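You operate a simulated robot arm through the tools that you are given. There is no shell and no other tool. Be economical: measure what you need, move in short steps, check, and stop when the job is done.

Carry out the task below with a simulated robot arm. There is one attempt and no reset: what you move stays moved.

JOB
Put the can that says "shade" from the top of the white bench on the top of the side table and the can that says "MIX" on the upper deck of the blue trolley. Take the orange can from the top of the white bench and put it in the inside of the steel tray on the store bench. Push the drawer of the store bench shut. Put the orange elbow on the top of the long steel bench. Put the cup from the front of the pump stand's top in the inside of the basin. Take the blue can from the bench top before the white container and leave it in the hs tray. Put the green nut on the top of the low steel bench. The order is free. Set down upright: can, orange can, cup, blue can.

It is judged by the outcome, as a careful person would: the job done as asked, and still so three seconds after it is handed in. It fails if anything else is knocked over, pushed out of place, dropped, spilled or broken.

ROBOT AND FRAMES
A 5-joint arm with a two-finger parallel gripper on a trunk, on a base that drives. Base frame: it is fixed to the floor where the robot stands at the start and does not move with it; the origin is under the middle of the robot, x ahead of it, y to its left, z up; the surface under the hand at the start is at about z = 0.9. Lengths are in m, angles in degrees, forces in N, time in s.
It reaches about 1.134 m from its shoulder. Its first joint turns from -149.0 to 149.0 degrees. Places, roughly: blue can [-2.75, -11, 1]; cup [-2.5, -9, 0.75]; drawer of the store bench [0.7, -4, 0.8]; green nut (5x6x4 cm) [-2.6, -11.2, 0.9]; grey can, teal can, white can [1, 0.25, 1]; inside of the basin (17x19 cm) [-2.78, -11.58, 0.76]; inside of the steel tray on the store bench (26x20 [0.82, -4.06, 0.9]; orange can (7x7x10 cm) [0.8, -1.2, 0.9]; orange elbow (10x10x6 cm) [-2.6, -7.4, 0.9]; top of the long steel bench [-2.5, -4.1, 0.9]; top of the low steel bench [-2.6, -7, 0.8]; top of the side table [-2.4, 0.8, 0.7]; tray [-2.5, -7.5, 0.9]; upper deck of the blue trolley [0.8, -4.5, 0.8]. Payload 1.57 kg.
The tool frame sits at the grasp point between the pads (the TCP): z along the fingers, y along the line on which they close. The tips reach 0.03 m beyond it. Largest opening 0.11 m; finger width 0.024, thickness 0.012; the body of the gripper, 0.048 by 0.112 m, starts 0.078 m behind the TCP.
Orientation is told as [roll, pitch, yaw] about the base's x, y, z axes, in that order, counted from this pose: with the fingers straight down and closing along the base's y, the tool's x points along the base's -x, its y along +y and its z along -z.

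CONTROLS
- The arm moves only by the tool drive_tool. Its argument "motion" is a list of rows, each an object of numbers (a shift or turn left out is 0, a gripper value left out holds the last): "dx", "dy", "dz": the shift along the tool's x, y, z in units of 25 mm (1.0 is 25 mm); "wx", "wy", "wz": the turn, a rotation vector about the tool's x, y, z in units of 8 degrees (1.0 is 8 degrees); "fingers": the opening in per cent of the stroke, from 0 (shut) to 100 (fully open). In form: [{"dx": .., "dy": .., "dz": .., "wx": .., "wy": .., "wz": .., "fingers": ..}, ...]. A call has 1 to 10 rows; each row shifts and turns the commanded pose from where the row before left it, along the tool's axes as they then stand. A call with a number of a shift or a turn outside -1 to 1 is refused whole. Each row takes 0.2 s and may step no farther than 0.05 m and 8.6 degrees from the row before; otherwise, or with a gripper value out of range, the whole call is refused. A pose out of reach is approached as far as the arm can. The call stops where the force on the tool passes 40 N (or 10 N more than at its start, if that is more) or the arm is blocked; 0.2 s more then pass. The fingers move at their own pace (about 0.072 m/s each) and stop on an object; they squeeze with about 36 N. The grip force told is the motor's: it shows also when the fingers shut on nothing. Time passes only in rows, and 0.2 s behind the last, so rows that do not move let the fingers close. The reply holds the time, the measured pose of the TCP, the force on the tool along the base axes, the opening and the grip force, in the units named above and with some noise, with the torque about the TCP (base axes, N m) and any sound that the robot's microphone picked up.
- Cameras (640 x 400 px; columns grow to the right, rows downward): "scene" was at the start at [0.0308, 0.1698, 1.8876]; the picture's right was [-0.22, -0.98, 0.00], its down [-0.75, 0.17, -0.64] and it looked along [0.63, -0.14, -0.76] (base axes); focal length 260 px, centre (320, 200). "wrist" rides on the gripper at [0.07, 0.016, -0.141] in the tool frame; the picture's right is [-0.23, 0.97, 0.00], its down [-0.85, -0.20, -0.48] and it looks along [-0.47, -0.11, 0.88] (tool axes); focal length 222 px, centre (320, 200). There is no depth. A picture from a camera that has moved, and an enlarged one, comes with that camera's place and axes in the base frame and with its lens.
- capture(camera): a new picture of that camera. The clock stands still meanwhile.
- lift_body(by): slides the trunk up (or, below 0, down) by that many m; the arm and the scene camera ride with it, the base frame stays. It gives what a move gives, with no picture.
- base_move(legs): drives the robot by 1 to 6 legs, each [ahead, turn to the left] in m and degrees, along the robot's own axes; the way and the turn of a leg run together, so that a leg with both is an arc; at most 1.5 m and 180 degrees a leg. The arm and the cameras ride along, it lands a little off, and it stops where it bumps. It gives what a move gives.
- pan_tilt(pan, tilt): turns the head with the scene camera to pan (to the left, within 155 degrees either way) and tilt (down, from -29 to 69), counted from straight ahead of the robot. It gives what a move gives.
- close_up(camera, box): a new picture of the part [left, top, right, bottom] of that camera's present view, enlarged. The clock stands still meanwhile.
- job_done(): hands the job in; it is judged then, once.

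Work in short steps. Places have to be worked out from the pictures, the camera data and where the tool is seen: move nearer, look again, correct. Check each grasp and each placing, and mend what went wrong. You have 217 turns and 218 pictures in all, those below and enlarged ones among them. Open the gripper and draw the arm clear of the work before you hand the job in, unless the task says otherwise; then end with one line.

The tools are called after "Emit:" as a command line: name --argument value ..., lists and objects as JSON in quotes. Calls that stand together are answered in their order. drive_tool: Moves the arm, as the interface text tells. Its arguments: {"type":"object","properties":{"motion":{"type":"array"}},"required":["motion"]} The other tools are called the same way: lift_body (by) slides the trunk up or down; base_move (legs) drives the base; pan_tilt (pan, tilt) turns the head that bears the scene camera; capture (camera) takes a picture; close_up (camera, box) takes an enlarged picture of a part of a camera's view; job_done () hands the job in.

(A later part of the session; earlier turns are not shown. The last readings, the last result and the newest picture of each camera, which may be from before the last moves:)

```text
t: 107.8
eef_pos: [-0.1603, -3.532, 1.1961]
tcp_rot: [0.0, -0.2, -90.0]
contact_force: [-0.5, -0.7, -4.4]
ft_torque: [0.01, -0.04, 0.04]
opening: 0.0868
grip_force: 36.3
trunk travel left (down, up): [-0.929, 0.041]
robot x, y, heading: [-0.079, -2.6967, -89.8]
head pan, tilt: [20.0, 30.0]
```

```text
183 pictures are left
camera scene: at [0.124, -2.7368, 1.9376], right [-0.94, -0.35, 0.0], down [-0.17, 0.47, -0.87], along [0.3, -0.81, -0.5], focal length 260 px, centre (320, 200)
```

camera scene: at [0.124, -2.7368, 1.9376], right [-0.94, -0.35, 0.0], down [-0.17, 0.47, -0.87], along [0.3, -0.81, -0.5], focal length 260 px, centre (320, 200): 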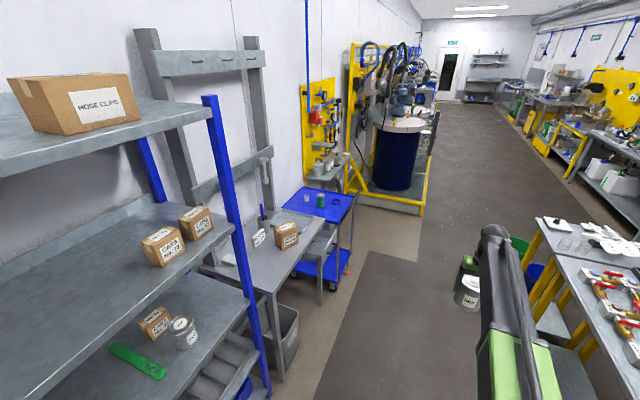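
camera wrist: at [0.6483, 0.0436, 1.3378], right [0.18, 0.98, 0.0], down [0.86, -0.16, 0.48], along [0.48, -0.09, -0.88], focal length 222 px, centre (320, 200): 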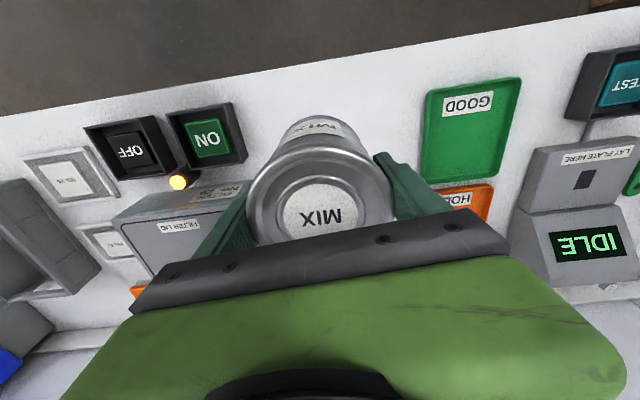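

The trolley deck is around (0.7, -4.4) with the store bench just before it. I drive to y≈-4.4 and turn to face +x, looking first.

Emit:
base_move --legs '[[1.4, 0], [0.3, 0]]'

Emit:
pan_tilt --pan 90 --tilt 40

Emit:
capture --camera "scene"

```text
t: 116.4
eef_pos: [-0.1285, -5.227, 1.1957]
tcp_rot: [0.0, -0.4, -89.6]
contact_force: [-0.3, -0.2, -3.9]
ft_torque: [0.03, 0.04, 0.0]
opening: 0.0866
grip_force: 36.3
trunk travel left (down, up): [-0.929, 0.041]
robot x, y, heading: [-0.0503, -4.3885, -88.7]
head pan, tilt: [20.0, 30.0]
```

```text
t: 117.8
eef_pos: [-0.1264, -5.2248, 1.1954]
tcp_rot: [0.1, -0.2, -89.5]
contact_force: [0.4, 0.3, -4.7]
ft_torque: [-0.01, -0.02, -0.01]
opening: 0.0865
grip_force: 36.0
trunk travel left (down, up): [-0.929, 0.041]
robot x, y, heading: [-0.0528, -4.3899, -89.0]
head pan, tilt: [90.0, 40.0]
```

```text
182 pictures are left
camera scene: at [0.2032, -4.3411, 1.9223], right [0.02, -1.0, 0.0], down [-0.64, -0.01, -0.77], along [0.77, 0.01, -0.64], focal length 260 px, centre (320, 200)
```

scene: 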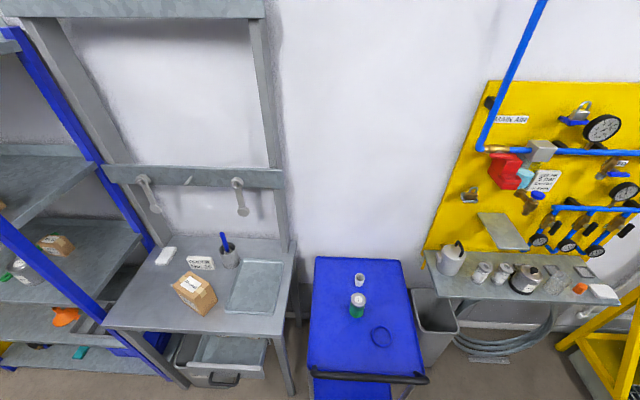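

Deck spans about x 0.53–1.06, y -4.31…-4.75; a free spot is (0.67, -4.41). I retract the tool 12 cm and turn to face +x.

Emit:
drive_tool --motion '[{"dx": 1}, {"dx": 1}, {"dx": 1}, {"dx": 1}, {"dx": 0.8}, {}]'

Emit:
base_move --legs '[[0, 89]]'

Emit:
pan_tilt --pan 0 --tilt 45

Emit:
capture --camera "scene"

Emit:
capture --camera "wrist"

```text
t: 119.2
eef_pos: [-0.1292, -5.1043, 1.1955]
tcp_rot: [0.0, -0.2, -89.6]
contact_force: [-0.9, 0.1, -4.8]
ft_torque: [-0.01, 0.01, -0.01]
opening: 0.0867
grip_force: 35.9
trunk travel left (down, up): [-0.929, 0.041]
robot x, y, heading: [-0.0493, -4.3857, -89.3]
head pan, tilt: [90.0, 40.0]
```

```text
t: 123.3
eef_pos: [0.6569, -4.5135, 1.1958]
tcp_rot: [-0.1, -0.4, -3.5]
contact_force: [-0.1, 1.1, -4.9]
ft_torque: [-0.06, 0.05, -0.02]
opening: 0.0867
grip_force: 35.6
trunk travel left (down, up): [-0.929, 0.041]
robot x, y, heading: [-0.0479, -4.3693, -3.5]
head pan, tilt: [90.0, 40.0]
```

```text
t: 124.9
eef_pos: [0.656, -4.5152, 1.1955]
tcp_rot: [0.0, -0.3, -3.6]
contact_force: [-0.8, 0.3, -4.2]
ft_torque: [0.0, 0.03, 0.03]
opening: 0.0868
grip_force: 36.0
trunk travel left (down, up): [-0.929, 0.041]
robot x, y, heading: [-0.0494, -4.3625, -3.4]
head pan, tilt: [0.0, 45.0]
```

```text
181 pictures are left
camera scene: at [-0.0039, -4.1972, 1.915], right [-0.06, -1.0, 0.0], down [-0.71, 0.04, -0.71], along [0.71, -0.04, -0.71], focal length 260 px, centre (320, 200)
```

scene: 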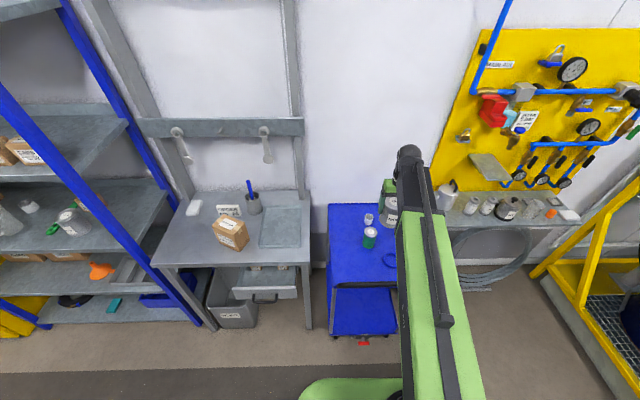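

```text
180 pictures are left
camera wrist: at [0.5869, -4.4957, 1.338], right [0.29, 0.96, 0.0], down [0.84, -0.25, 0.48], along [0.46, -0.14, -0.88], focal length 222 px, centre (320, 200)
```

wrist: 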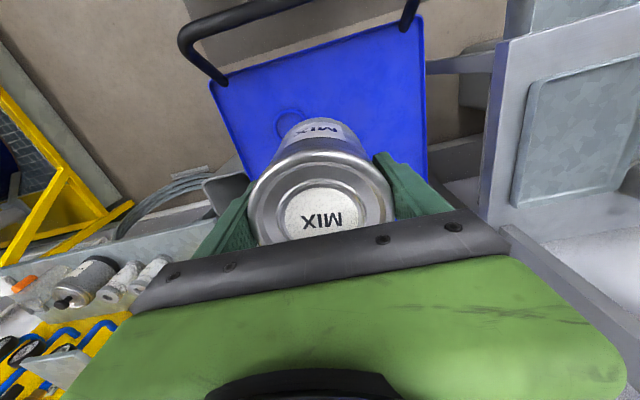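

Spot (0.67,-4.41) is free. I shift there and lower to z≈0.95, then look.

Emit:
drive_tool --motion '[{"dx": -0.3, "dy": 0.9}, {"dy": 0.9}, {"dy": 0.9}, {"dy": 0.9}, {"dy": 0.63}, {}]'

Emit:
lift_body --by -0.23

Emit:
capture --camera "wrist"

Emit:
capture --camera "scene"

```text
t: 126.3
eef_pos: [0.6693, -4.4112, 1.1961]
tcp_rot: [0.0, -0.2, -3.5]
contact_force: [-0.4, -0.2, -4.1]
ft_torque: [-0.01, 0.0, -0.02]
opening: 0.0866
grip_force: 36.3
trunk travel left (down, up): [-0.929, 0.041]
robot x, y, heading: [-0.0527, -4.365, -3.4]
head pan, tilt: [0.0, 45.0]
```

```text
t: 128.7
eef_pos: [0.6694, -4.4106, 0.9661]
tcp_rot: [0.0, -0.4, -3.5]
contact_force: [0.4, 0.5, -2.9]
ft_torque: [0.01, -0.01, -0.01]
opening: 0.0866
grip_force: 36.5
trunk travel left (down, up): [-0.699, 0.271]
robot x, y, heading: [-0.051, -4.3653, -3.5]
head pan, tilt: [0.0, 45.0]
```

```text
179 pictures are left
camera wrist: at [0.6006, -4.3909, 1.108], right [0.29, 0.96, 0.0], down [0.84, -0.25, 0.48], along [0.46, -0.14, -0.88], focal length 222 px, centre (320, 200)
```

wrist: 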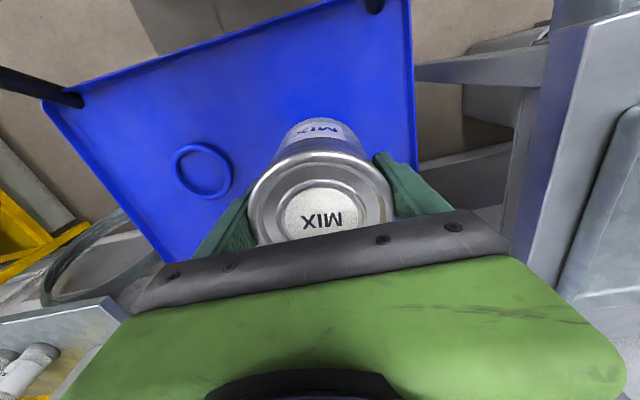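

```text
178 pictures are left
camera scene: at [-0.004, -4.1975, 1.6851], right [-0.06, -1.0, 0.0], down [-0.71, 0.04, -0.71], along [0.71, -0.04, -0.71], focal length 260 px, centre (320, 200)
```

scene: 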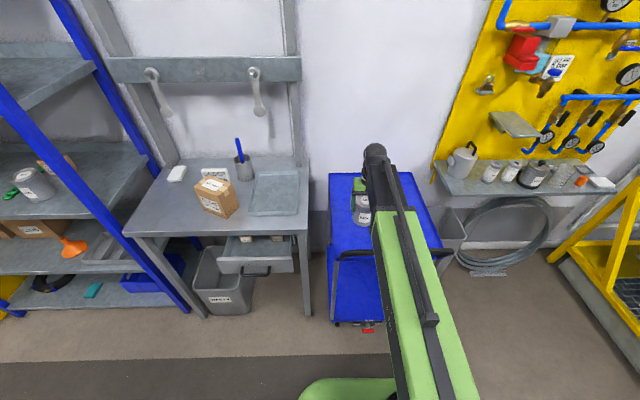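

Path is clear; I lower until contact in small steps.

Emit:
lift_body --by -0.05

Emit:
lift_body --by -0.02

Emit:
capture --camera "wrist"

```text
t: 129.7
eef_pos: [0.6681, -4.4101, 0.9165]
tcp_rot: [0.1, -0.2, -3.5]
contact_force: [0.2, 0.4, -4.0]
ft_torque: [-0.03, 0.02, 0.0]
opening: 0.0866
grip_force: 36.3
trunk travel left (down, up): [-0.649, 0.321]
robot x, y, heading: [-0.0505, -4.3649, -3.2]
head pan, tilt: [0.0, 45.0]
```

```text
t: 130.3
eef_pos: [0.6687, -4.4109, 0.8967]
tcp_rot: [0.0, -0.4, -3.4]
contact_force: [0.0, 0.6, -4.0]
ft_torque: [0.03, 0.02, 0.01]
opening: 0.0866
grip_force: 35.9
trunk travel left (down, up): [-0.629, 0.341]
robot x, y, heading: [-0.0482, -4.3658, -3.3]
head pan, tilt: [0.0, 45.0]
```

```text
177 pictures are left
camera wrist: at [0.6006, -4.3909, 1.038], right [0.29, 0.96, 0.0], down [0.84, -0.25, 0.48], along [0.46, -0.14, -0.88], focal length 222 px, centre (320, 200)
```

wrist: 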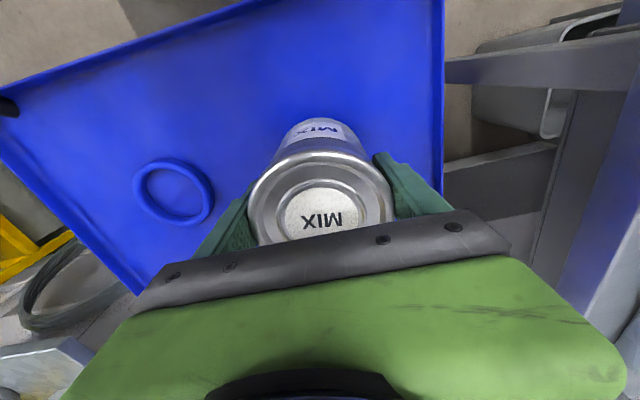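

Deck estimated at z≈0.80; contact expected near 0.877. Continue in fine steps.

Emit:
lift_body --by -0.014

Emit:
lift_body --by -0.008

```text
t: 130.9
eef_pos: [0.6699, -4.4105, 0.8816]
tcp_rot: [0.0, -0.3, -3.5]
contact_force: [0.1, 0.7, -4.1]
ft_torque: [-0.01, 0.04, 0.0]
opening: 0.0864
grip_force: 36.3
trunk travel left (down, up): [-0.615, 0.355]
robot x, y, heading: [-0.0461, -4.3648, -3.5]
head pan, tilt: [0.0, 45.0]
```

```text
t: 131.5
eef_pos: [0.6698, -4.4105, 0.8746]
tcp_rot: [0.1, -0.4, -3.4]
contact_force: [9.2, -2.2, 25.0]
ft_torque: [-0.19, -0.25, 0.21]
opening: 0.0866
grip_force: 35.8
trunk travel left (down, up): [-0.607, 0.363]
robot x, y, heading: [-0.0521, -4.3636, -3.3]
head pan, tilt: [0.0, 45.0]
```

Contact. Relieve 2 mm, open, rise and check.

Emit:
lift_body --by 0.002

Emit:
drive_tool --motion '[{"fingers": 100}, {}, {}, {}]'

Emit:
lift_body --by 0.12

Emit:
capture --camera "wrist"

Emit:
capture --camera "scene"

```text
t: 132.0
eef_pos: [0.6685, -4.4107, 0.8776]
tcp_rot: [0.0, -0.2, -3.5]
contact_force: [0.0, 0.4, -4.2]
ft_torque: [-0.03, 0.01, 0.04]
opening: 0.0863
grip_force: 35.7
trunk travel left (down, up): [-0.609, 0.361]
robot x, y, heading: [-0.0501, -4.3649, -3.3]
head pan, tilt: [0.0, 45.0]
```

```text
t: 133.0
eef_pos: [0.6692, -4.41, 0.8772]
tcp_rot: [0.0, -0.4, -3.4]
contact_force: [-0.9, -0.2, -0.5]
ft_torque: [0.0, 0.01, 0.01]
opening: 0.1099
grip_force: 0.1
trunk travel left (down, up): [-0.609, 0.361]
robot x, y, heading: [-0.0504, -4.3632, -3.0]
head pan, tilt: [0.0, 45.0]
```

```text
t: 134.5
eef_pos: [0.6683, -4.4111, 0.9959]
tcp_rot: [0.0, -0.3, -3.4]
contact_force: [0.1, -0.8, -0.1]
ft_torque: [-0.02, 0.02, -0.05]
opening: 0.11
grip_force: 0.1
trunk travel left (down, up): [-0.729, 0.241]
robot x, y, heading: [-0.0512, -4.3635, -3.4]
head pan, tilt: [0.0, 45.0]
```

```text
176 pictures are left
camera wrist: at [0.6003, -4.3909, 1.1381], right [0.29, 0.96, 0.0], down [0.84, -0.25, 0.48], along [0.46, -0.14, -0.88], focal length 222 px, centre (320, 200)
```

wrist: 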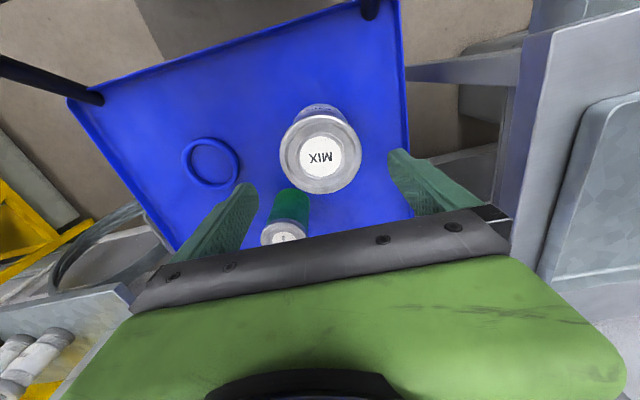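

```text
175 pictures are left
camera scene: at [-0.0044, -4.1974, 1.715], right [-0.06, -1.0, 0.0], down [-0.71, 0.04, -0.71], along [0.71, -0.04, -0.71], focal length 260 px, centre (320, 200)
```

scene: 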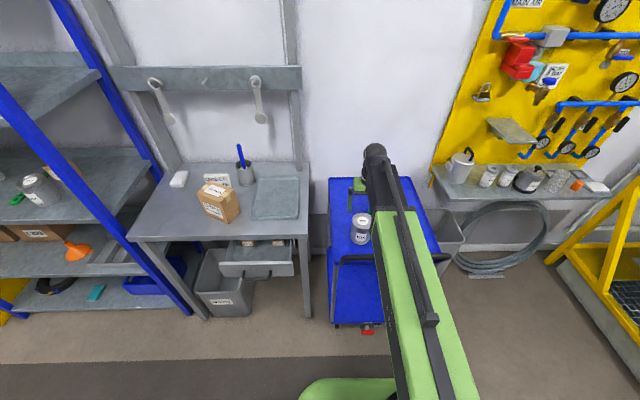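

MIX stands on the deck. The store bench drawer is open next door; I zoom in on it.

Emit:
close_up --camera "scene" --box '[130, 150, 330, 320]'

```text
2.35 times, centred on (230, 235) of scene
camera zoom: at [-0.0044, -4.1974, 1.715], right [-0.06, -1.0, 0.0], down [-0.71, 0.04, -0.71], along [0.71, -0.04, -0.71], focal length 612 px, centre (532, 118)
```

zoom: 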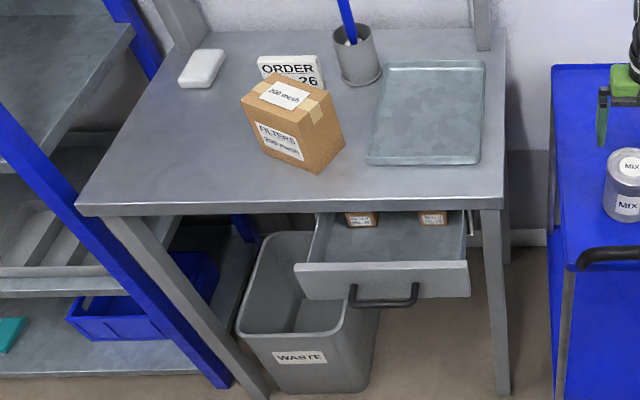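

I raise and retract the tool, swing it in front of the drawer (y≈-3.97), then lower the trunk for a flatter look at the drawer face.

Emit:
lift_body --by 0.15

Emit:
drive_tool --motion '[{"dx": 1, "fingers": 0}, {"dx": 1}, {"dx": 1}, {"dx": 1}, {"dx": 1}, {"dx": 1}, {"dx": 1}, {"dx": 1}, {"dx": 1}, {"dx": 1}]'

Emit:
drive_tool --motion '[{"dy": 1}, {"dy": 1}, {"dy": 1}, {"dy": 1}, {"dy": 1}, {"dy": 1}, {"dy": 1}, {"dy": 1}, {"dy": 1}, {"dy": 1}]'

Emit:
drive_tool --motion '[{"dy": 1}, {"dy": 1}, {"dy": 1}, {"dy": 1}, {"dy": 1}, {"dy": 1}, {"dy": 1}, {}]'

Emit:
capture --camera "wrist"

Emit:
capture --camera "scene"

```text
t: 136.3
eef_pos: [0.669, -4.4106, 1.1448]
tcp_rot: [0.0, -0.3, -3.5]
contact_force: [0.5, -0.4, 0.5]
ft_torque: [-0.01, 0.01, 0.01]
opening: 0.1098
grip_force: 0.1
trunk travel left (down, up): [-0.879, 0.091]
robot x, y, heading: [-0.0508, -4.3662, -3.2]
head pan, tilt: [0.0, 45.0]
```

```text
t: 138.5
eef_pos: [0.522, -4.4031, 1.1457]
tcp_rot: [0.0, -0.3, -3.5]
contact_force: [0.8, -0.6, -0.3]
ft_torque: [-0.03, -0.01, 0.01]
opening: 0.0001
grip_force: 20.9
out of reach, approached as far as the arm can: row 6, 7, 8, 9, 10
trunk travel left (down, up): [-0.879, 0.091]
robot x, y, heading: [-0.0539, -4.3646, -3.2]
head pan, tilt: [0.0, 45.0]
```

```text
t: 140.7
eef_pos: [0.5376, -4.1536, 1.1472]
tcp_rot: [-0.1, -0.2, -3.5]
contact_force: [-0.3, -0.2, -0.4]
ft_torque: [-0.01, -0.01, 0.0]
opening: 0.0
grip_force: 21.1
trunk travel left (down, up): [-0.879, 0.091]
robot x, y, heading: [-0.049, -4.363, -3.4]
head pan, tilt: [0.0, 45.0]
```

```text
t: 142.5
eef_pos: [0.5474, -3.9785, 1.1454]
tcp_rot: [0.0, -0.4, -3.4]
contact_force: [0.7, -0.7, 0.1]
ft_torque: [0.04, -0.01, -0.03]
opening: 0.0
grip_force: 21.3
trunk travel left (down, up): [-0.879, 0.091]
robot x, y, heading: [-0.0513, -4.3616, -3.4]
head pan, tilt: [0.0, 45.0]
```

```text
173 pictures are left
camera wrist: at [0.4793, -3.9576, 1.2883], right [0.29, 0.96, 0.0], down [0.84, -0.25, 0.48], along [0.46, -0.14, -0.88], focal length 222 px, centre (320, 200)
```

wrist: 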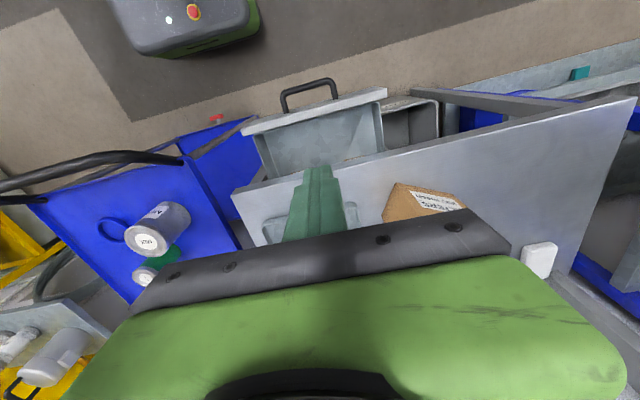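

```text
172 pictures are left
camera scene: at [-0.0045, -4.1977, 1.8651], right [-0.06, -1.0, 0.0], down [-0.71, 0.04, -0.71], along [0.71, -0.04, -0.71], focal length 260 px, centre (320, 200)
```

scene: 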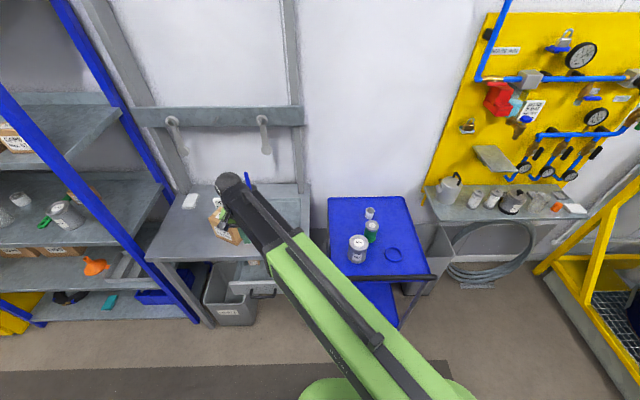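

The drawer face is at x≈0.53, top z≈0.86, centre y≈-3.99, bench edge x≈0.63. I back the closed fingers to x≈0.44 and lower so the tips are at ~0.825, then look.

Emit:
drive_tool --motion '[{"dx": 1}, {"dx": 1}, {"dx": 1}, {"dx": 1}, {"dy": -0.6}, {}]'

Emit:
lift_body --by -0.2

Emit:
capture --camera "wrist"

Emit:
capture --camera "scene"

```text
t: 143.9
eef_pos: [0.4458, -3.9872, 1.1457]
tcp_rot: [-0.1, -0.3, -3.4]
contact_force: [0.8, 0.1, -0.1]
ft_torque: [0.0, -0.01, 0.01]
opening: 0.0001
grip_force: 21.1
trunk travel left (down, up): [-0.879, 0.091]
robot x, y, heading: [-0.0464, -4.3668, -3.3]
head pan, tilt: [0.0, 45.0]
```

```text
t: 146.1
eef_pos: [0.4473, -3.9872, 0.947]
tcp_rot: [-0.1, -0.4, -3.5]
contact_force: [-0.1, -0.4, -0.4]
ft_torque: [0.03, 0.0, 0.02]
opening: 0.0
grip_force: 21.3
trunk travel left (down, up): [-0.679, 0.291]
robot x, y, heading: [-0.0536, -4.3683, -3.2]
head pan, tilt: [0.0, 45.0]
```

```text
171 pictures are left
camera wrist: at [0.3779, -3.9675, 1.0882], right [0.29, 0.96, 0.0], down [0.84, -0.25, 0.48], along [0.46, -0.14, -0.88], focal length 222 px, centre (320, 200)
```

wrist: 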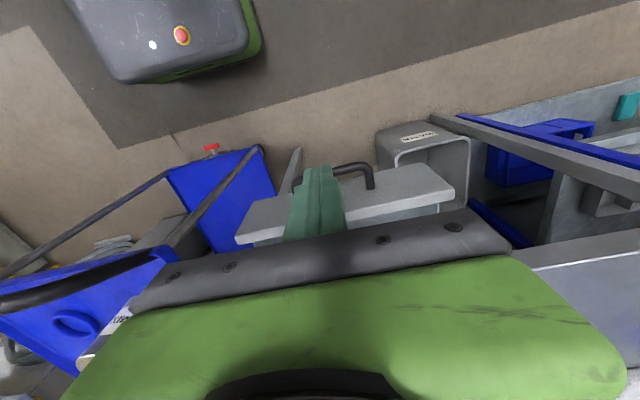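

```text
170 pictures are left
camera scene: at [-0.0045, -4.1974, 1.6651], right [-0.06, -1.0, 0.0], down [-0.71, 0.04, -0.71], along [0.71, -0.04, -0.71], focal length 260 px, centre (320, 200)
```

scene: 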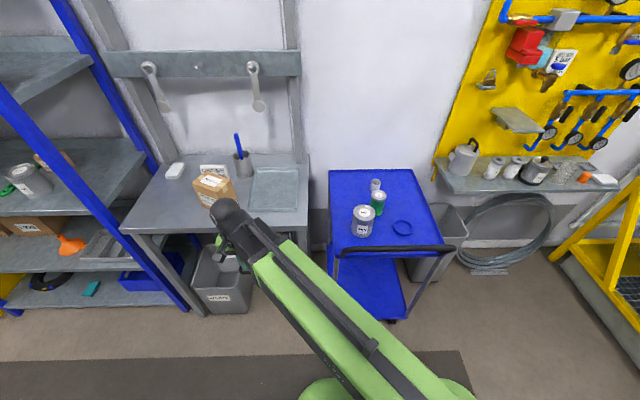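

Face seen at x≈0.52, z 0.78–0.86, handle low. Lower to TCP 0.853 and push forward.

Emit:
lift_body --by -0.094

Emit:
drive_tool --motion '[{"dx": -0.8}, {"dx": -0.8}, {"dx": -0.8}, {"dx": -0.8}, {"dx": -0.8}, {"dx": -0.6}]'

Emit:
capture --camera "wrist"

Emit:
capture --camera "scene"

```text
t: 147.3
eef_pos: [0.4464, -3.9865, 0.852]
tcp_rot: [-0.1, -0.5, -3.5]
contact_force: [1.1, 0.1, 1.5]
ft_torque: [0.02, -0.01, 0.02]
opening: 0.0
grip_force: 21.1
trunk travel left (down, up): [-0.585, 0.385]
robot x, y, heading: [-0.0464, -4.361, -3.3]
head pan, tilt: [0.0, 45.0]
```

```text
t: 148.7
eef_pos: [0.5613, -3.9946, 0.852]
tcp_rot: [0.1, -0.3, -3.3]
contact_force: [-0.1, 0.5, 0.0]
ft_torque: [0.0, -0.01, -0.03]
opening: 0.0
grip_force: 21.0
trunk travel left (down, up): [-0.585, 0.385]
robot x, y, heading: [-0.0517, -4.3664, -3.5]
head pan, tilt: [0.0, 45.0]
```

```text
169 pictures are left
camera wrist: at [0.4926, -3.9743, 0.9941], right [0.29, 0.96, 0.0], down [0.84, -0.25, 0.48], along [0.46, -0.14, -0.88], focal length 222 px, centre (320, 200)
```

wrist: 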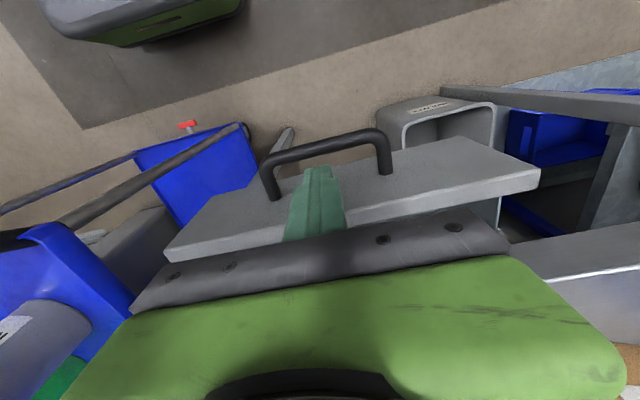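

```text
168 pictures are left
camera scene: at [-0.0043, -4.1974, 1.5711], right [-0.06, -1.0, 0.0], down [-0.71, 0.04, -0.71], along [0.71, -0.04, -0.71], focal length 260 px, centre (320, 200)
```

scene: 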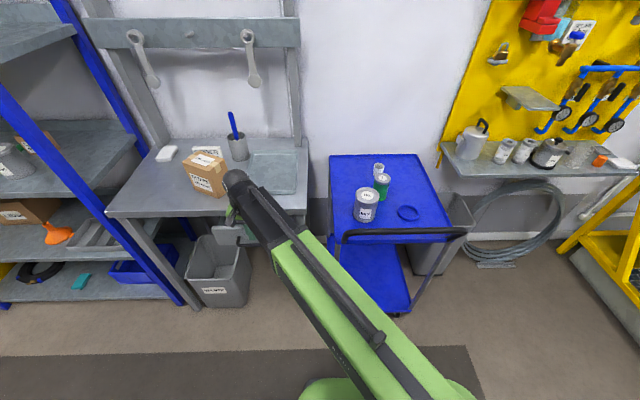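

The fingers are at the face between the handle posts. I keep pushing in small rows until it stops.

Emit:
drive_tool --motion '[{"dx": -0.6}, {"dx": -0.6}, {"dx": -0.6}, {"dx": -0.4}]'

Emit:
capture --camera "wrist"

```text
t: 149.7
eef_pos: [0.6166, -3.9988, 0.853]
tcp_rot: [-0.1, -0.4, -3.6]
contact_force: [0.0, 0.8, 0.0]
ft_torque: [0.0, -0.02, 0.01]
opening: 0.0
grip_force: 21.4
trunk travel left (down, up): [-0.585, 0.385]
robot x, y, heading: [-0.0498, -4.3666, -3.2]
head pan, tilt: [0.0, 45.0]
```

```text
167 pictures are left
camera wrist: at [0.5479, -3.9782, 0.9941], right [0.29, 0.96, 0.0], down [0.84, -0.25, 0.48], along [0.46, -0.14, -0.88], focal length 222 px, centre (320, 200)
```

wrist: 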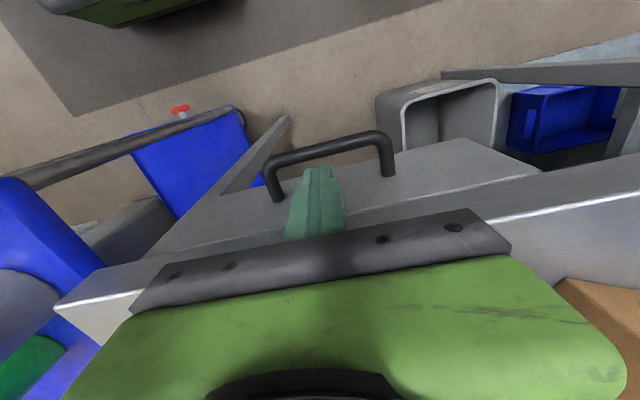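

The drawer slides with no resistance; a little more until it bottoms out.

Emit:
drive_tool --motion '[{"dx": -0.3}, {"dx": -0.3}, {"dx": -0.3}, {"dx": -0.3}]'

Emit:
capture --camera "wrist"

Emit:
capture --camera "scene"

```text
t: 150.2
eef_pos: [0.6176, -3.9986, 0.8531]
tcp_rot: [-0.2, 0.4, -3.2]
contact_force: [-9.9, 0.4, -1.2]
ft_torque: [-0.04, -0.44, 0.14]
opening: 0.0
grip_force: 21.5
trunk travel left (down, up): [-0.585, 0.385]
robot x, y, heading: [-0.0511, -4.3648, -3.3]
head pan, tilt: [0.0, 45.0]
stopped in row 2: the force on the tool passed its limit at 51 N (the readings are from after the stop); the commanded pose is now the measured one
```

```text
166 pictures are left
camera wrist: at [0.5496, -3.9783, 0.9955], right [0.28, 0.96, 0.0], down [0.85, -0.25, 0.47], along [0.45, -0.14, -0.88], focal length 222 px, centre (320, 200)
```

wrist: 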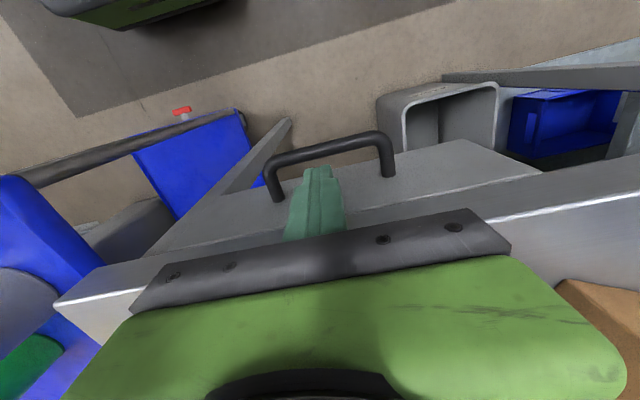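

```text
165 pictures are left
camera scene: at [-0.0053, -4.1975, 1.5712], right [-0.06, -1.0, 0.0], down [-0.71, 0.04, -0.71], along [0.71, -0.04, -0.71], focal length 260 px, centre (320, 200)
```

scene: 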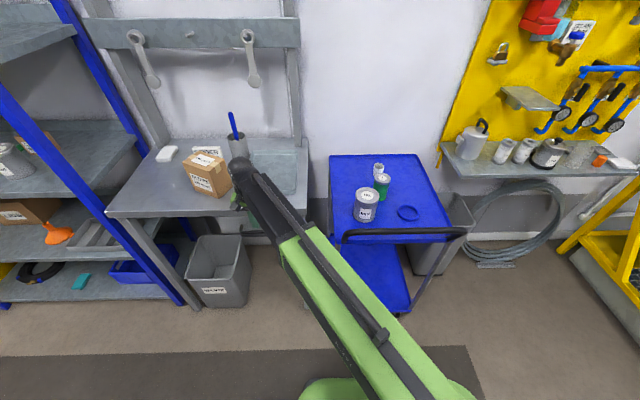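

It has bottomed out. I pull the fingers back, raise and verify the drawer.

Emit:
drive_tool --motion '[{"dx": 1}, {"dx": 1}, {"dx": 1}, {"dx": 1}, {"dx": 1}, {"dx": 1}]'

Emit:
lift_body --by 0.3

Emit:
capture --camera "wrist"

```text
t: 151.6
eef_pos: [0.4681, -3.9885, 0.8519]
tcp_rot: [-0.4, 0.2, -3.4]
contact_force: [0.1, 0.9, 0.4]
ft_torque: [-0.02, -0.03, 0.02]
opening: 0.0
grip_force: 21.2
trunk travel left (down, up): [-0.585, 0.385]
robot x, y, heading: [-0.0496, -4.3629, -3.6]
head pan, tilt: [0.0, 45.0]
```

```text
t: 154.6
eef_pos: [0.4686, -3.9889, 1.1524]
tcp_rot: [-0.3, 0.3, -3.2]
contact_force: [-0.8, -0.1, 0.7]
ft_torque: [0.02, -0.02, -0.05]
opening: 0.0
grip_force: 21.9
trunk travel left (down, up): [-0.885, 0.085]
robot x, y, heading: [-0.0514, -4.366, -3.6]
head pan, tilt: [0.0, 45.0]
```

```text
164 pictures are left
camera wrist: at [0.4014, -3.9687, 1.2948], right [0.28, 0.96, 0.0], down [0.84, -0.25, 0.48], along [0.46, -0.14, -0.88], focal length 222 px, centre (320, 200)
```

wrist: 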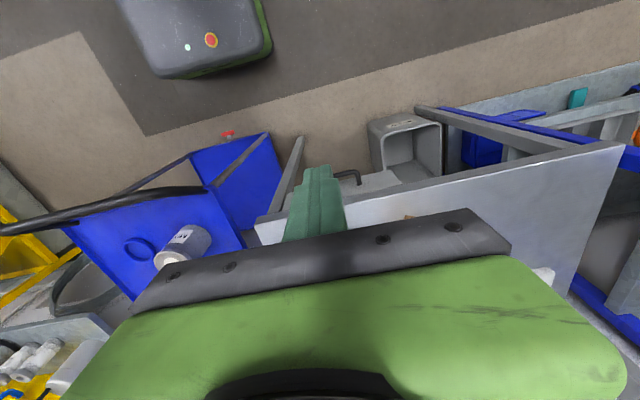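

The drawer is shut flush. Now back to the white bench for the orange can: I bring the tool in front, turn left and drive along +y.

Emit:
drive_tool --motion '[{"dx": -0.6, "dy": -1, "fingers": 100}, {"dx": -0.6, "dy": -1}, {"dx": -0.6, "dy": -1}, {"dx": -0.6, "dy": -1}, {"dx": -0.6, "dy": -1}, {"dy": -1}, {"dy": -1}, {"dy": -1}, {"dy": -1}, {"dy": -1}]'

Emit:
base_move --legs '[[0, 93], [1.5, 0], [1.45, 0]]'

Emit:
pan_tilt --pan -60 --tilt 40

Emit:
capture --camera "scene"

```text
t: 156.8
eef_pos: [0.5295, -4.2433, 1.1505]
tcp_rot: [-0.1, 0.2, -3.3]
contact_force: [0.2, 0.2, 0.4]
ft_torque: [-0.03, 0.02, 0.01]
opening: 0.11
grip_force: 0.1
trunk travel left (down, up): [-0.885, 0.085]
robot x, y, heading: [-0.048, -4.3651, -3.3]
head pan, tilt: [0.0, 45.0]
```

```text
t: 175.0
eef_pos: [-0.2928, -0.827, 1.1519]
tcp_rot: [-0.2, 0.3, 92.7]
contact_force: [-0.5, -0.7, 0.0]
ft_torque: [0.0, 0.01, -0.01]
opening: 0.1099
grip_force: 0.1
trunk travel left (down, up): [-0.885, 0.085]
robot x, y, heading: [-0.1105, -1.3918, 92.5]
head pan, tilt: [0.0, 45.0]
```

```text
t: 176.3
eef_pos: [-0.2924, -0.8275, 1.1516]
tcp_rot: [-0.3, 0.3, 92.7]
contact_force: [-1.0, 1.2, -0.4]
ft_torque: [-0.02, 0.0, 0.01]
opening: 0.1101
grip_force: 0.1
trunk travel left (down, up): [-0.885, 0.085]
robot x, y, heading: [-0.1127, -1.3902, 92.6]
head pan, tilt: [-60.0, 40.0]
```

```text
163 pictures are left
camera scene: at [-0.2078, -1.3985, 1.8783], right [0.54, -0.84, 0.0], down [-0.54, -0.35, -0.77], along [0.64, 0.41, -0.64], focal length 260 px, centre (320, 200)
```

scene: 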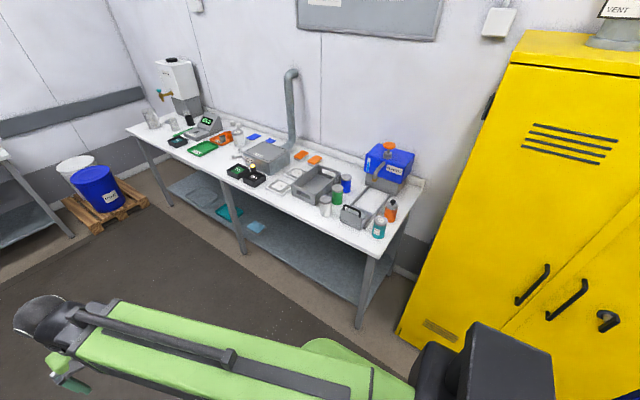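

Orange can at about (0.842, -1.165), cabinet left corner at (0.72,-1.42). I advance to y≈-1.15, turn to face it and approach.

Emit:
base_move --legs '[[0.25, 0], [0, -92], [0.13, 0]]'

Emit:
pan_tilt --pan -10 --tilt 45

Emit:
capture --camera "scene"

Emit:
capture --camera "wrist"

```text
t: 182.9
eef_pos: [0.5794, -0.9848, 1.1515]
tcp_rot: [0.0, 0.3, 0.2]
contact_force: [0.4, 0.8, -0.8]
ft_torque: [-0.05, 0.02, 0.01]
opening: 0.1101
grip_force: 0.1
trunk travel left (down, up): [-0.885, 0.085]
robot x, y, heading: [0.0062, -1.1686, 0.7]
head pan, tilt: [-60.0, 40.0]
```

```text
t: 184.1
eef_pos: [0.578, -0.9838, 1.153]
tcp_rot: [-0.2, 0.3, 0.3]
contact_force: [-0.1, 0.4, 0.0]
ft_torque: [-0.01, 0.02, 0.04]
opening: 0.1101
grip_force: 0.1
trunk travel left (down, up): [-0.885, 0.085]
robot x, y, heading: [0.0073, -1.1678, 0.7]
head pan, tilt: [-10.0, 45.0]
```

```text
162 pictures are left
camera scene: at [0.039, -1.0137, 1.8711], right [-0.16, -0.99, 0.0], down [-0.7, 0.11, -0.71], along [0.7, -0.11, -0.71], focal length 260 px, centre (320, 200)
```

scene: 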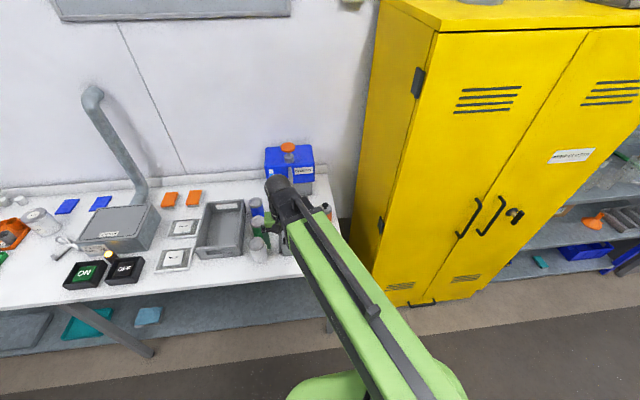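

```text
161 pictures are left
camera wrist: at [0.5095, -0.9688, 1.2949], right [0.22, 0.97, 0.0], down [0.86, -0.2, 0.48], along [0.46, -0.11, -0.88], focal length 222 px, centre (320, 200)
```

wrist: 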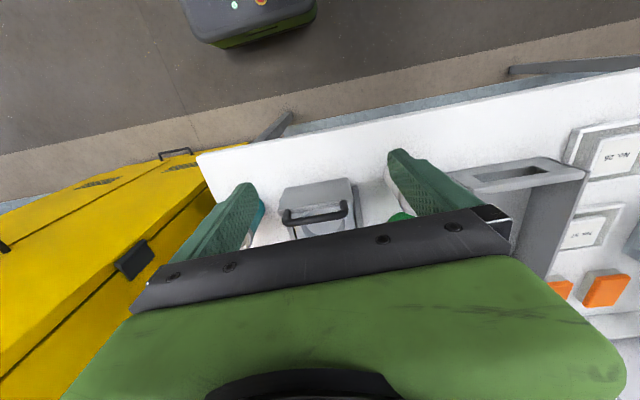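

I move the tool over the orange can at (0.842, -1.165), staying high.

Emit:
drive_tool --motion '[{"dx": -0.6, "dy": -0.9}, {"dx": -0.8, "dy": -0.9}, {"dx": -1, "dy": -0.9}, {"dx": -1, "dy": -0.9}, {"dx": -1, "dy": -0.9}, {"dx": -1, "dy": -0.9}, {"dx": -1, "dy": -0.9}, {"dx": -1, "dy": -0.9}, {"dx": -1}, {"dx": -1}]'

Emit:
drive_tool --motion '[{"dx": -0.6}, {}]'

Emit:
capture --camera "wrist"

Emit:
capture --camera "scene"

```text
t: 186.3
eef_pos: [0.8166, -1.1631, 1.1522]
tcp_rot: [-0.2, 0.3, 0.3]
contact_force: [0.1, 0.5, -0.4]
ft_torque: [0.03, 0.02, 0.0]
opening: 0.1099
grip_force: 0.0
trunk travel left (down, up): [-0.885, 0.085]
robot x, y, heading: [0.0062, -1.1691, 1.0]
head pan, tilt: [-10.0, 45.0]
```

```text
t: 186.9
eef_pos: [0.8299, -1.1629, 1.1529]
tcp_rot: [-0.2, 0.1, 0.2]
contact_force: [-0.1, -0.4, -0.1]
ft_torque: [0.01, 0.03, -0.03]
opening: 0.1103
grip_force: 0.1
trunk travel left (down, up): [-0.885, 0.085]
robot x, y, heading: [0.007, -1.1707, 1.2]
head pan, tilt: [-10.0, 45.0]
```

```text
160 pictures are left
camera wrist: at [0.7608, -1.1469, 1.2951], right [0.22, 0.97, 0.0], down [0.86, -0.19, 0.48], along [0.46, -0.11, -0.88], focal length 222 px, centre (320, 200)
```

wrist: 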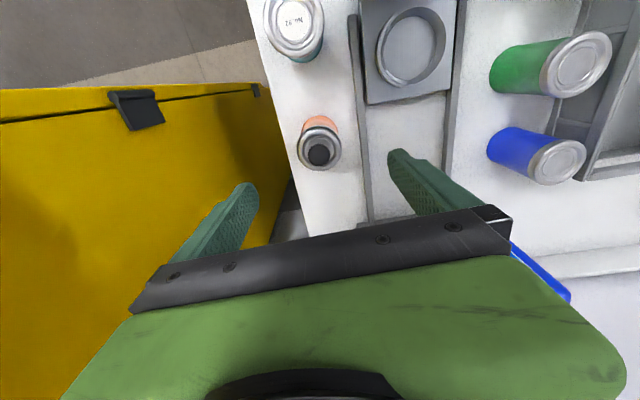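

```text
159 pictures are left
camera scene: at [0.0383, -1.0133, 1.8711], right [-0.16, -0.99, 0.0], down [-0.7, 0.11, -0.71], along [0.7, -0.11, -0.71], focal length 260 px, centre (320, 200)
```

scene: 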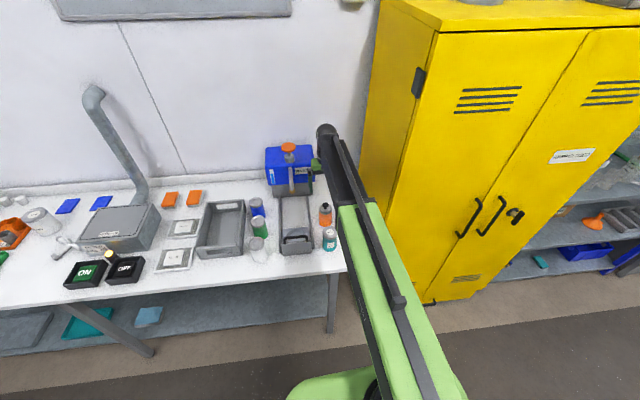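

The can's lid is at about (0.840,-1.169). I align, narrow the fingers to 85 %, and lower most of the way.

Emit:
drive_tool --motion '[{"dx": -0.4, "dy": -0.22, "fingers": 85}, {}]'

Emit:
lift_body --by -0.09

Emit:
capture --camera "wrist"

```text
t: 187.5
eef_pos: [0.8399, -1.1682, 1.152]
tcp_rot: [-0.2, 0.4, 0.4]
contact_force: [0.8, 0.4, -0.3]
ft_torque: [0.01, 0.0, 0.0]
opening: 0.0935
grip_force: 0.1
trunk travel left (down, up): [-0.885, 0.085]
robot x, y, heading: [0.0044, -1.1721, 1.0]
head pan, tilt: [-10.0, 45.0]
```

```text
t: 188.8
eef_pos: [0.839, -1.1691, 1.0631]
tcp_rot: [-0.3, 0.3, 0.1]
contact_force: [-0.7, -0.5, -0.1]
ft_torque: [-0.04, -0.01, 0.0]
opening: 0.0932
grip_force: 0.0
trunk travel left (down, up): [-0.795, 0.175]
robot x, y, heading: [0.0077, -1.1691, 0.9]
head pan, tilt: [-10.0, 45.0]
```

```text
158 pictures are left
camera wrist: at [0.7709, -1.1525, 1.2049], right [0.22, 0.97, 0.0], down [0.86, -0.19, 0.48], along [0.46, -0.11, -0.88], focal length 222 px, centre (320, 200)
```

wrist: 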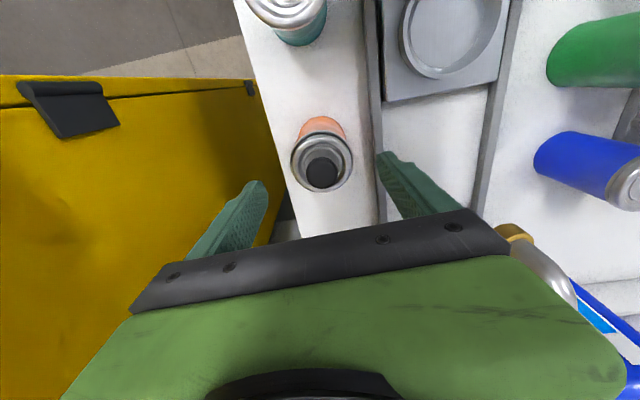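

Aligned; the dispenser spout stays ~9 cm away. Lower to TCP 0.975, grip and lift.

Emit:
lift_body --by -0.09

Emit:
drive_tool --motion '[{"fingers": 0}, {}, {}, {}, {}]'

Emit:
lift_body --by 0.05

Emit:
capture --camera "wrist"

```text
t: 190.0
eef_pos: [0.8389, -1.169, 0.9735]
tcp_rot: [-0.2, 0.3, 0.2]
contact_force: [-0.4, 0.0, 0.5]
ft_torque: [-0.01, -0.01, 0.02]
opening: 0.0933
grip_force: 0.0
trunk travel left (down, up): [-0.705, 0.265]
robot x, y, heading: [0.0059, -1.1709, 0.7]
head pan, tilt: [-10.0, 45.0]
```

```text
t: 191.2
eef_pos: [0.8402, -1.1684, 0.9735]
tcp_rot: [-0.2, 0.3, 0.2]
contact_force: [0.6, 0.2, 1.9]
ft_torque: [0.06, -0.06, -0.05]
opening: 0.0626
grip_force: 35.9
trunk travel left (down, up): [-0.705, 0.265]
robot x, y, heading: [0.0049, -1.1686, 0.8]
head pan, tilt: [-10.0, 45.0]
```

```text
t: 192.1
eef_pos: [0.8398, -1.1685, 1.0213]
tcp_rot: [-0.2, 0.2, 0.1]
contact_force: [0.4, 0.3, -0.9]
ft_torque: [0.0, 0.01, -0.02]
opening: 0.0623
grip_force: 35.9
trunk travel left (down, up): [-0.755, 0.215]
robot x, y, heading: [0.0093, -1.1699, 0.9]
head pan, tilt: [-10.0, 45.0]
```

```text
157 pictures are left
camera wrist: at [0.7711, -1.1524, 1.1648], right [0.22, 0.97, 0.0], down [0.86, -0.19, 0.47], along [0.46, -0.11, -0.88], focal length 222 px, centre (320, 200)
```

wrist: 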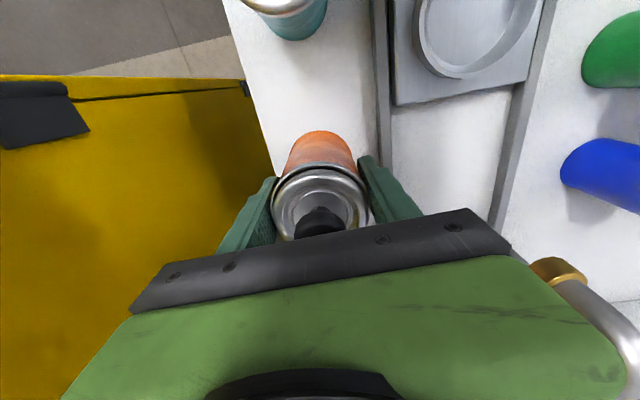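

The orange can is held. I raise it, retract the arm, back off a bit and turn down the aisle.

Emit:
lift_body --by 0.18

Emit:
drive_tool --motion '[{"dx": 1}, {"dx": 1}, {"dx": 1}, {"dx": 1}, {"dx": 1}, {"dx": 1}, {"dx": 1}, {"dx": 1}, {"dx": 1}, {}]'

Emit:
base_move --legs '[[-0.1, 0], [0, -91], [1.5, 0], [1.35, 0]]'

Emit:
pan_tilt --pan 80 --tilt 40

Emit:
capture --camera "scene"

Emit:
capture --camera "wrist"

```text
t: 194.1
eef_pos: [0.8393, -1.1684, 1.2013]
tcp_rot: [-0.2, 0.3, 0.3]
contact_force: [-0.9, -0.2, -1.3]
ft_torque: [0.01, 0.01, 0.02]
opening: 0.0624
grip_force: 35.9
trunk travel left (down, up): [-0.935, 0.035]
robot x, y, heading: [0.0076, -1.1671, 1.1]
head pan, tilt: [-10.0, 45.0]
```

```text
t: 196.3
eef_pos: [0.6155, -1.1694, 1.2023]
tcp_rot: [-0.3, 0.2, 0.2]
contact_force: [0.8, 0.7, 0.0]
ft_torque: [-0.02, -0.03, 0.01]
opening: 0.0623
grip_force: 35.5
trunk travel left (down, up): [-0.935, 0.035]
robot x, y, heading: [0.004, -1.1703, 0.8]
head pan, tilt: [-10.0, 45.0]
```

```text
t: 214.7
eef_pos: [-0.2858, -4.6163, 1.2026]
tcp_rot: [-0.2, 0.4, -94.3]
contact_force: [0.3, -0.4, -0.3]
ft_torque: [0.03, 0.01, 0.02]
opening: 0.0622
grip_force: 36.5
trunk travel left (down, up): [-0.935, 0.035]
robot x, y, heading: [-0.2394, -4.0056, -93.3]
head pan, tilt: [-10.0, 45.0]
```

```text
t: 216.4
eef_pos: [-0.2854, -4.6165, 1.2023]
tcp_rot: [-0.2, 0.3, -94.2]
contact_force: [0.3, 0.8, -0.9]
ft_torque: [0.0, 0.03, 0.01]
opening: 0.0623
grip_force: 35.9
trunk travel left (down, up): [-0.935, 0.035]
robot x, y, heading: [-0.2394, -4.0071, -93.4]
head pan, tilt: [80.0, 40.0]
```

```text
156 pictures are left
camera scene: at [0.0167, -3.9945, 1.9283], right [-0.23, -0.97, 0.0], down [-0.62, 0.15, -0.77], along [0.74, -0.18, -0.64], focal length 260 px, centre (320, 200)
```

scene: 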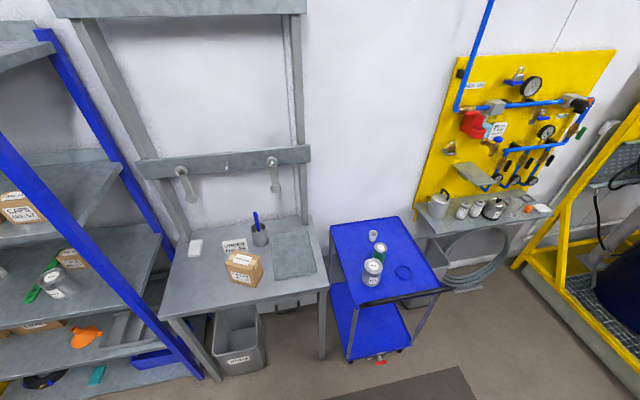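

```text
155 pictures are left
camera wrist: at [-0.2632, -4.5488, 1.3449], right [0.95, -0.3, 0.0], down [-0.26, -0.84, 0.48], along [-0.14, -0.45, -0.88], focal length 222 px, centre (320, 200)
```

wrist: 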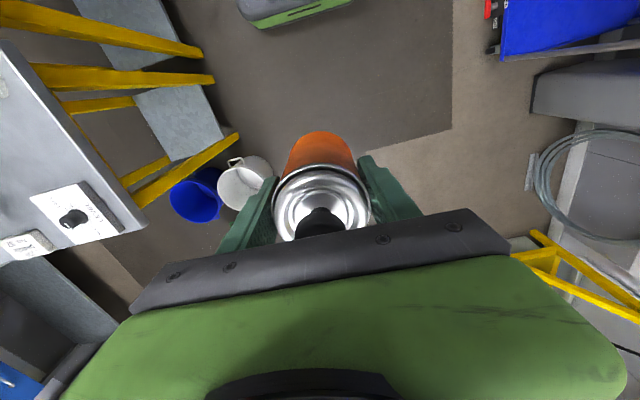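

Tray centre at about (0.82,-4.06). I turn to face +x and go ahead 0.25 m.

Emit:
base_move --legs '[[0, 92], [0.25, 0]]'

Emit:
pan_tilt --pan 0 --tilt 45

Emit:
drive_tool --motion '[{"dx": -1}, {"dx": -1}, {"dx": -1}, {"dx": -1}, {}]'

Emit:
capture --camera "scene"

Emit:
capture --camera "wrist"

```text
t: 222.1
eef_pos: [0.6219, -4.0186, 1.2039]
tcp_rot: [-0.2, 0.3, -3.1]
contact_force: [0.1, -0.3, -1.0]
ft_torque: [0.0, 0.03, -0.01]
opening: 0.0623
grip_force: 36.0
trunk travel left (down, up): [-0.935, 0.035]
robot x, y, heading: [0.0119, -3.9798, -2.2]
head pan, tilt: [80.0, 40.0]
```

```text
t: 223.6
eef_pos: [0.6208, -4.0188, 1.2023]
tcp_rot: [-0.1, 0.3, -3.1]
contact_force: [0.5, -0.1, -0.7]
ft_torque: [0.01, 0.04, -0.04]
opening: 0.0625
grip_force: 36.3
trunk travel left (down, up): [-0.935, 0.035]
robot x, y, heading: [0.0154, -3.9807, -2.0]
head pan, tilt: [0.0, 45.0]
```

```text
t: 224.8
eef_pos: [0.7195, -4.0247, 1.2024]
tcp_rot: [-0.3, 0.2, -3.1]
contact_force: [-0.3, 0.3, 0.0]
ft_torque: [-0.02, 0.0, -0.02]
opening: 0.0624
grip_force: 35.7
trunk travel left (down, up): [-0.935, 0.035]
robot x, y, heading: [0.0112, -3.9804, -2.7]
head pan, tilt: [0.0, 45.0]
```

```text
154 pictures are left
camera scene: at [0.0569, -3.8153, 1.9211], right [-0.04, -1.0, 0.0], down [-0.71, 0.03, -0.71], along [0.71, -0.03, -0.71], focal length 260 px, centre (320, 200)
```

scene: 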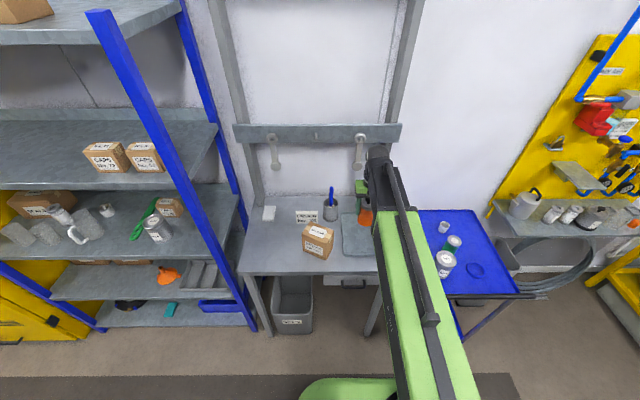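

```text
153 pictures are left
camera wrist: at [0.6525, -4.0042, 1.345], right [0.28, 0.96, 0.0], down [0.85, -0.24, 0.48], along [0.46, -0.14, -0.88], focal length 222 px, centre (320, 200)
```

wrist: 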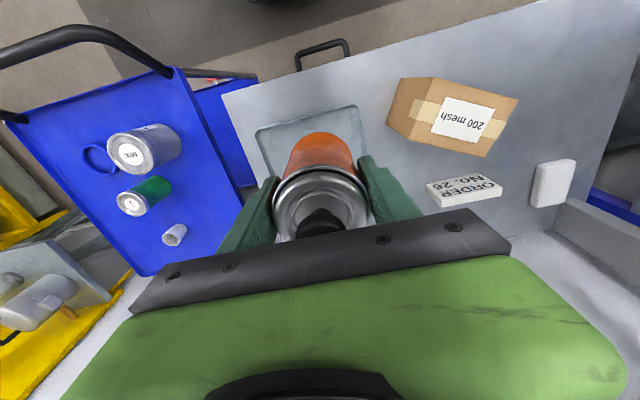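

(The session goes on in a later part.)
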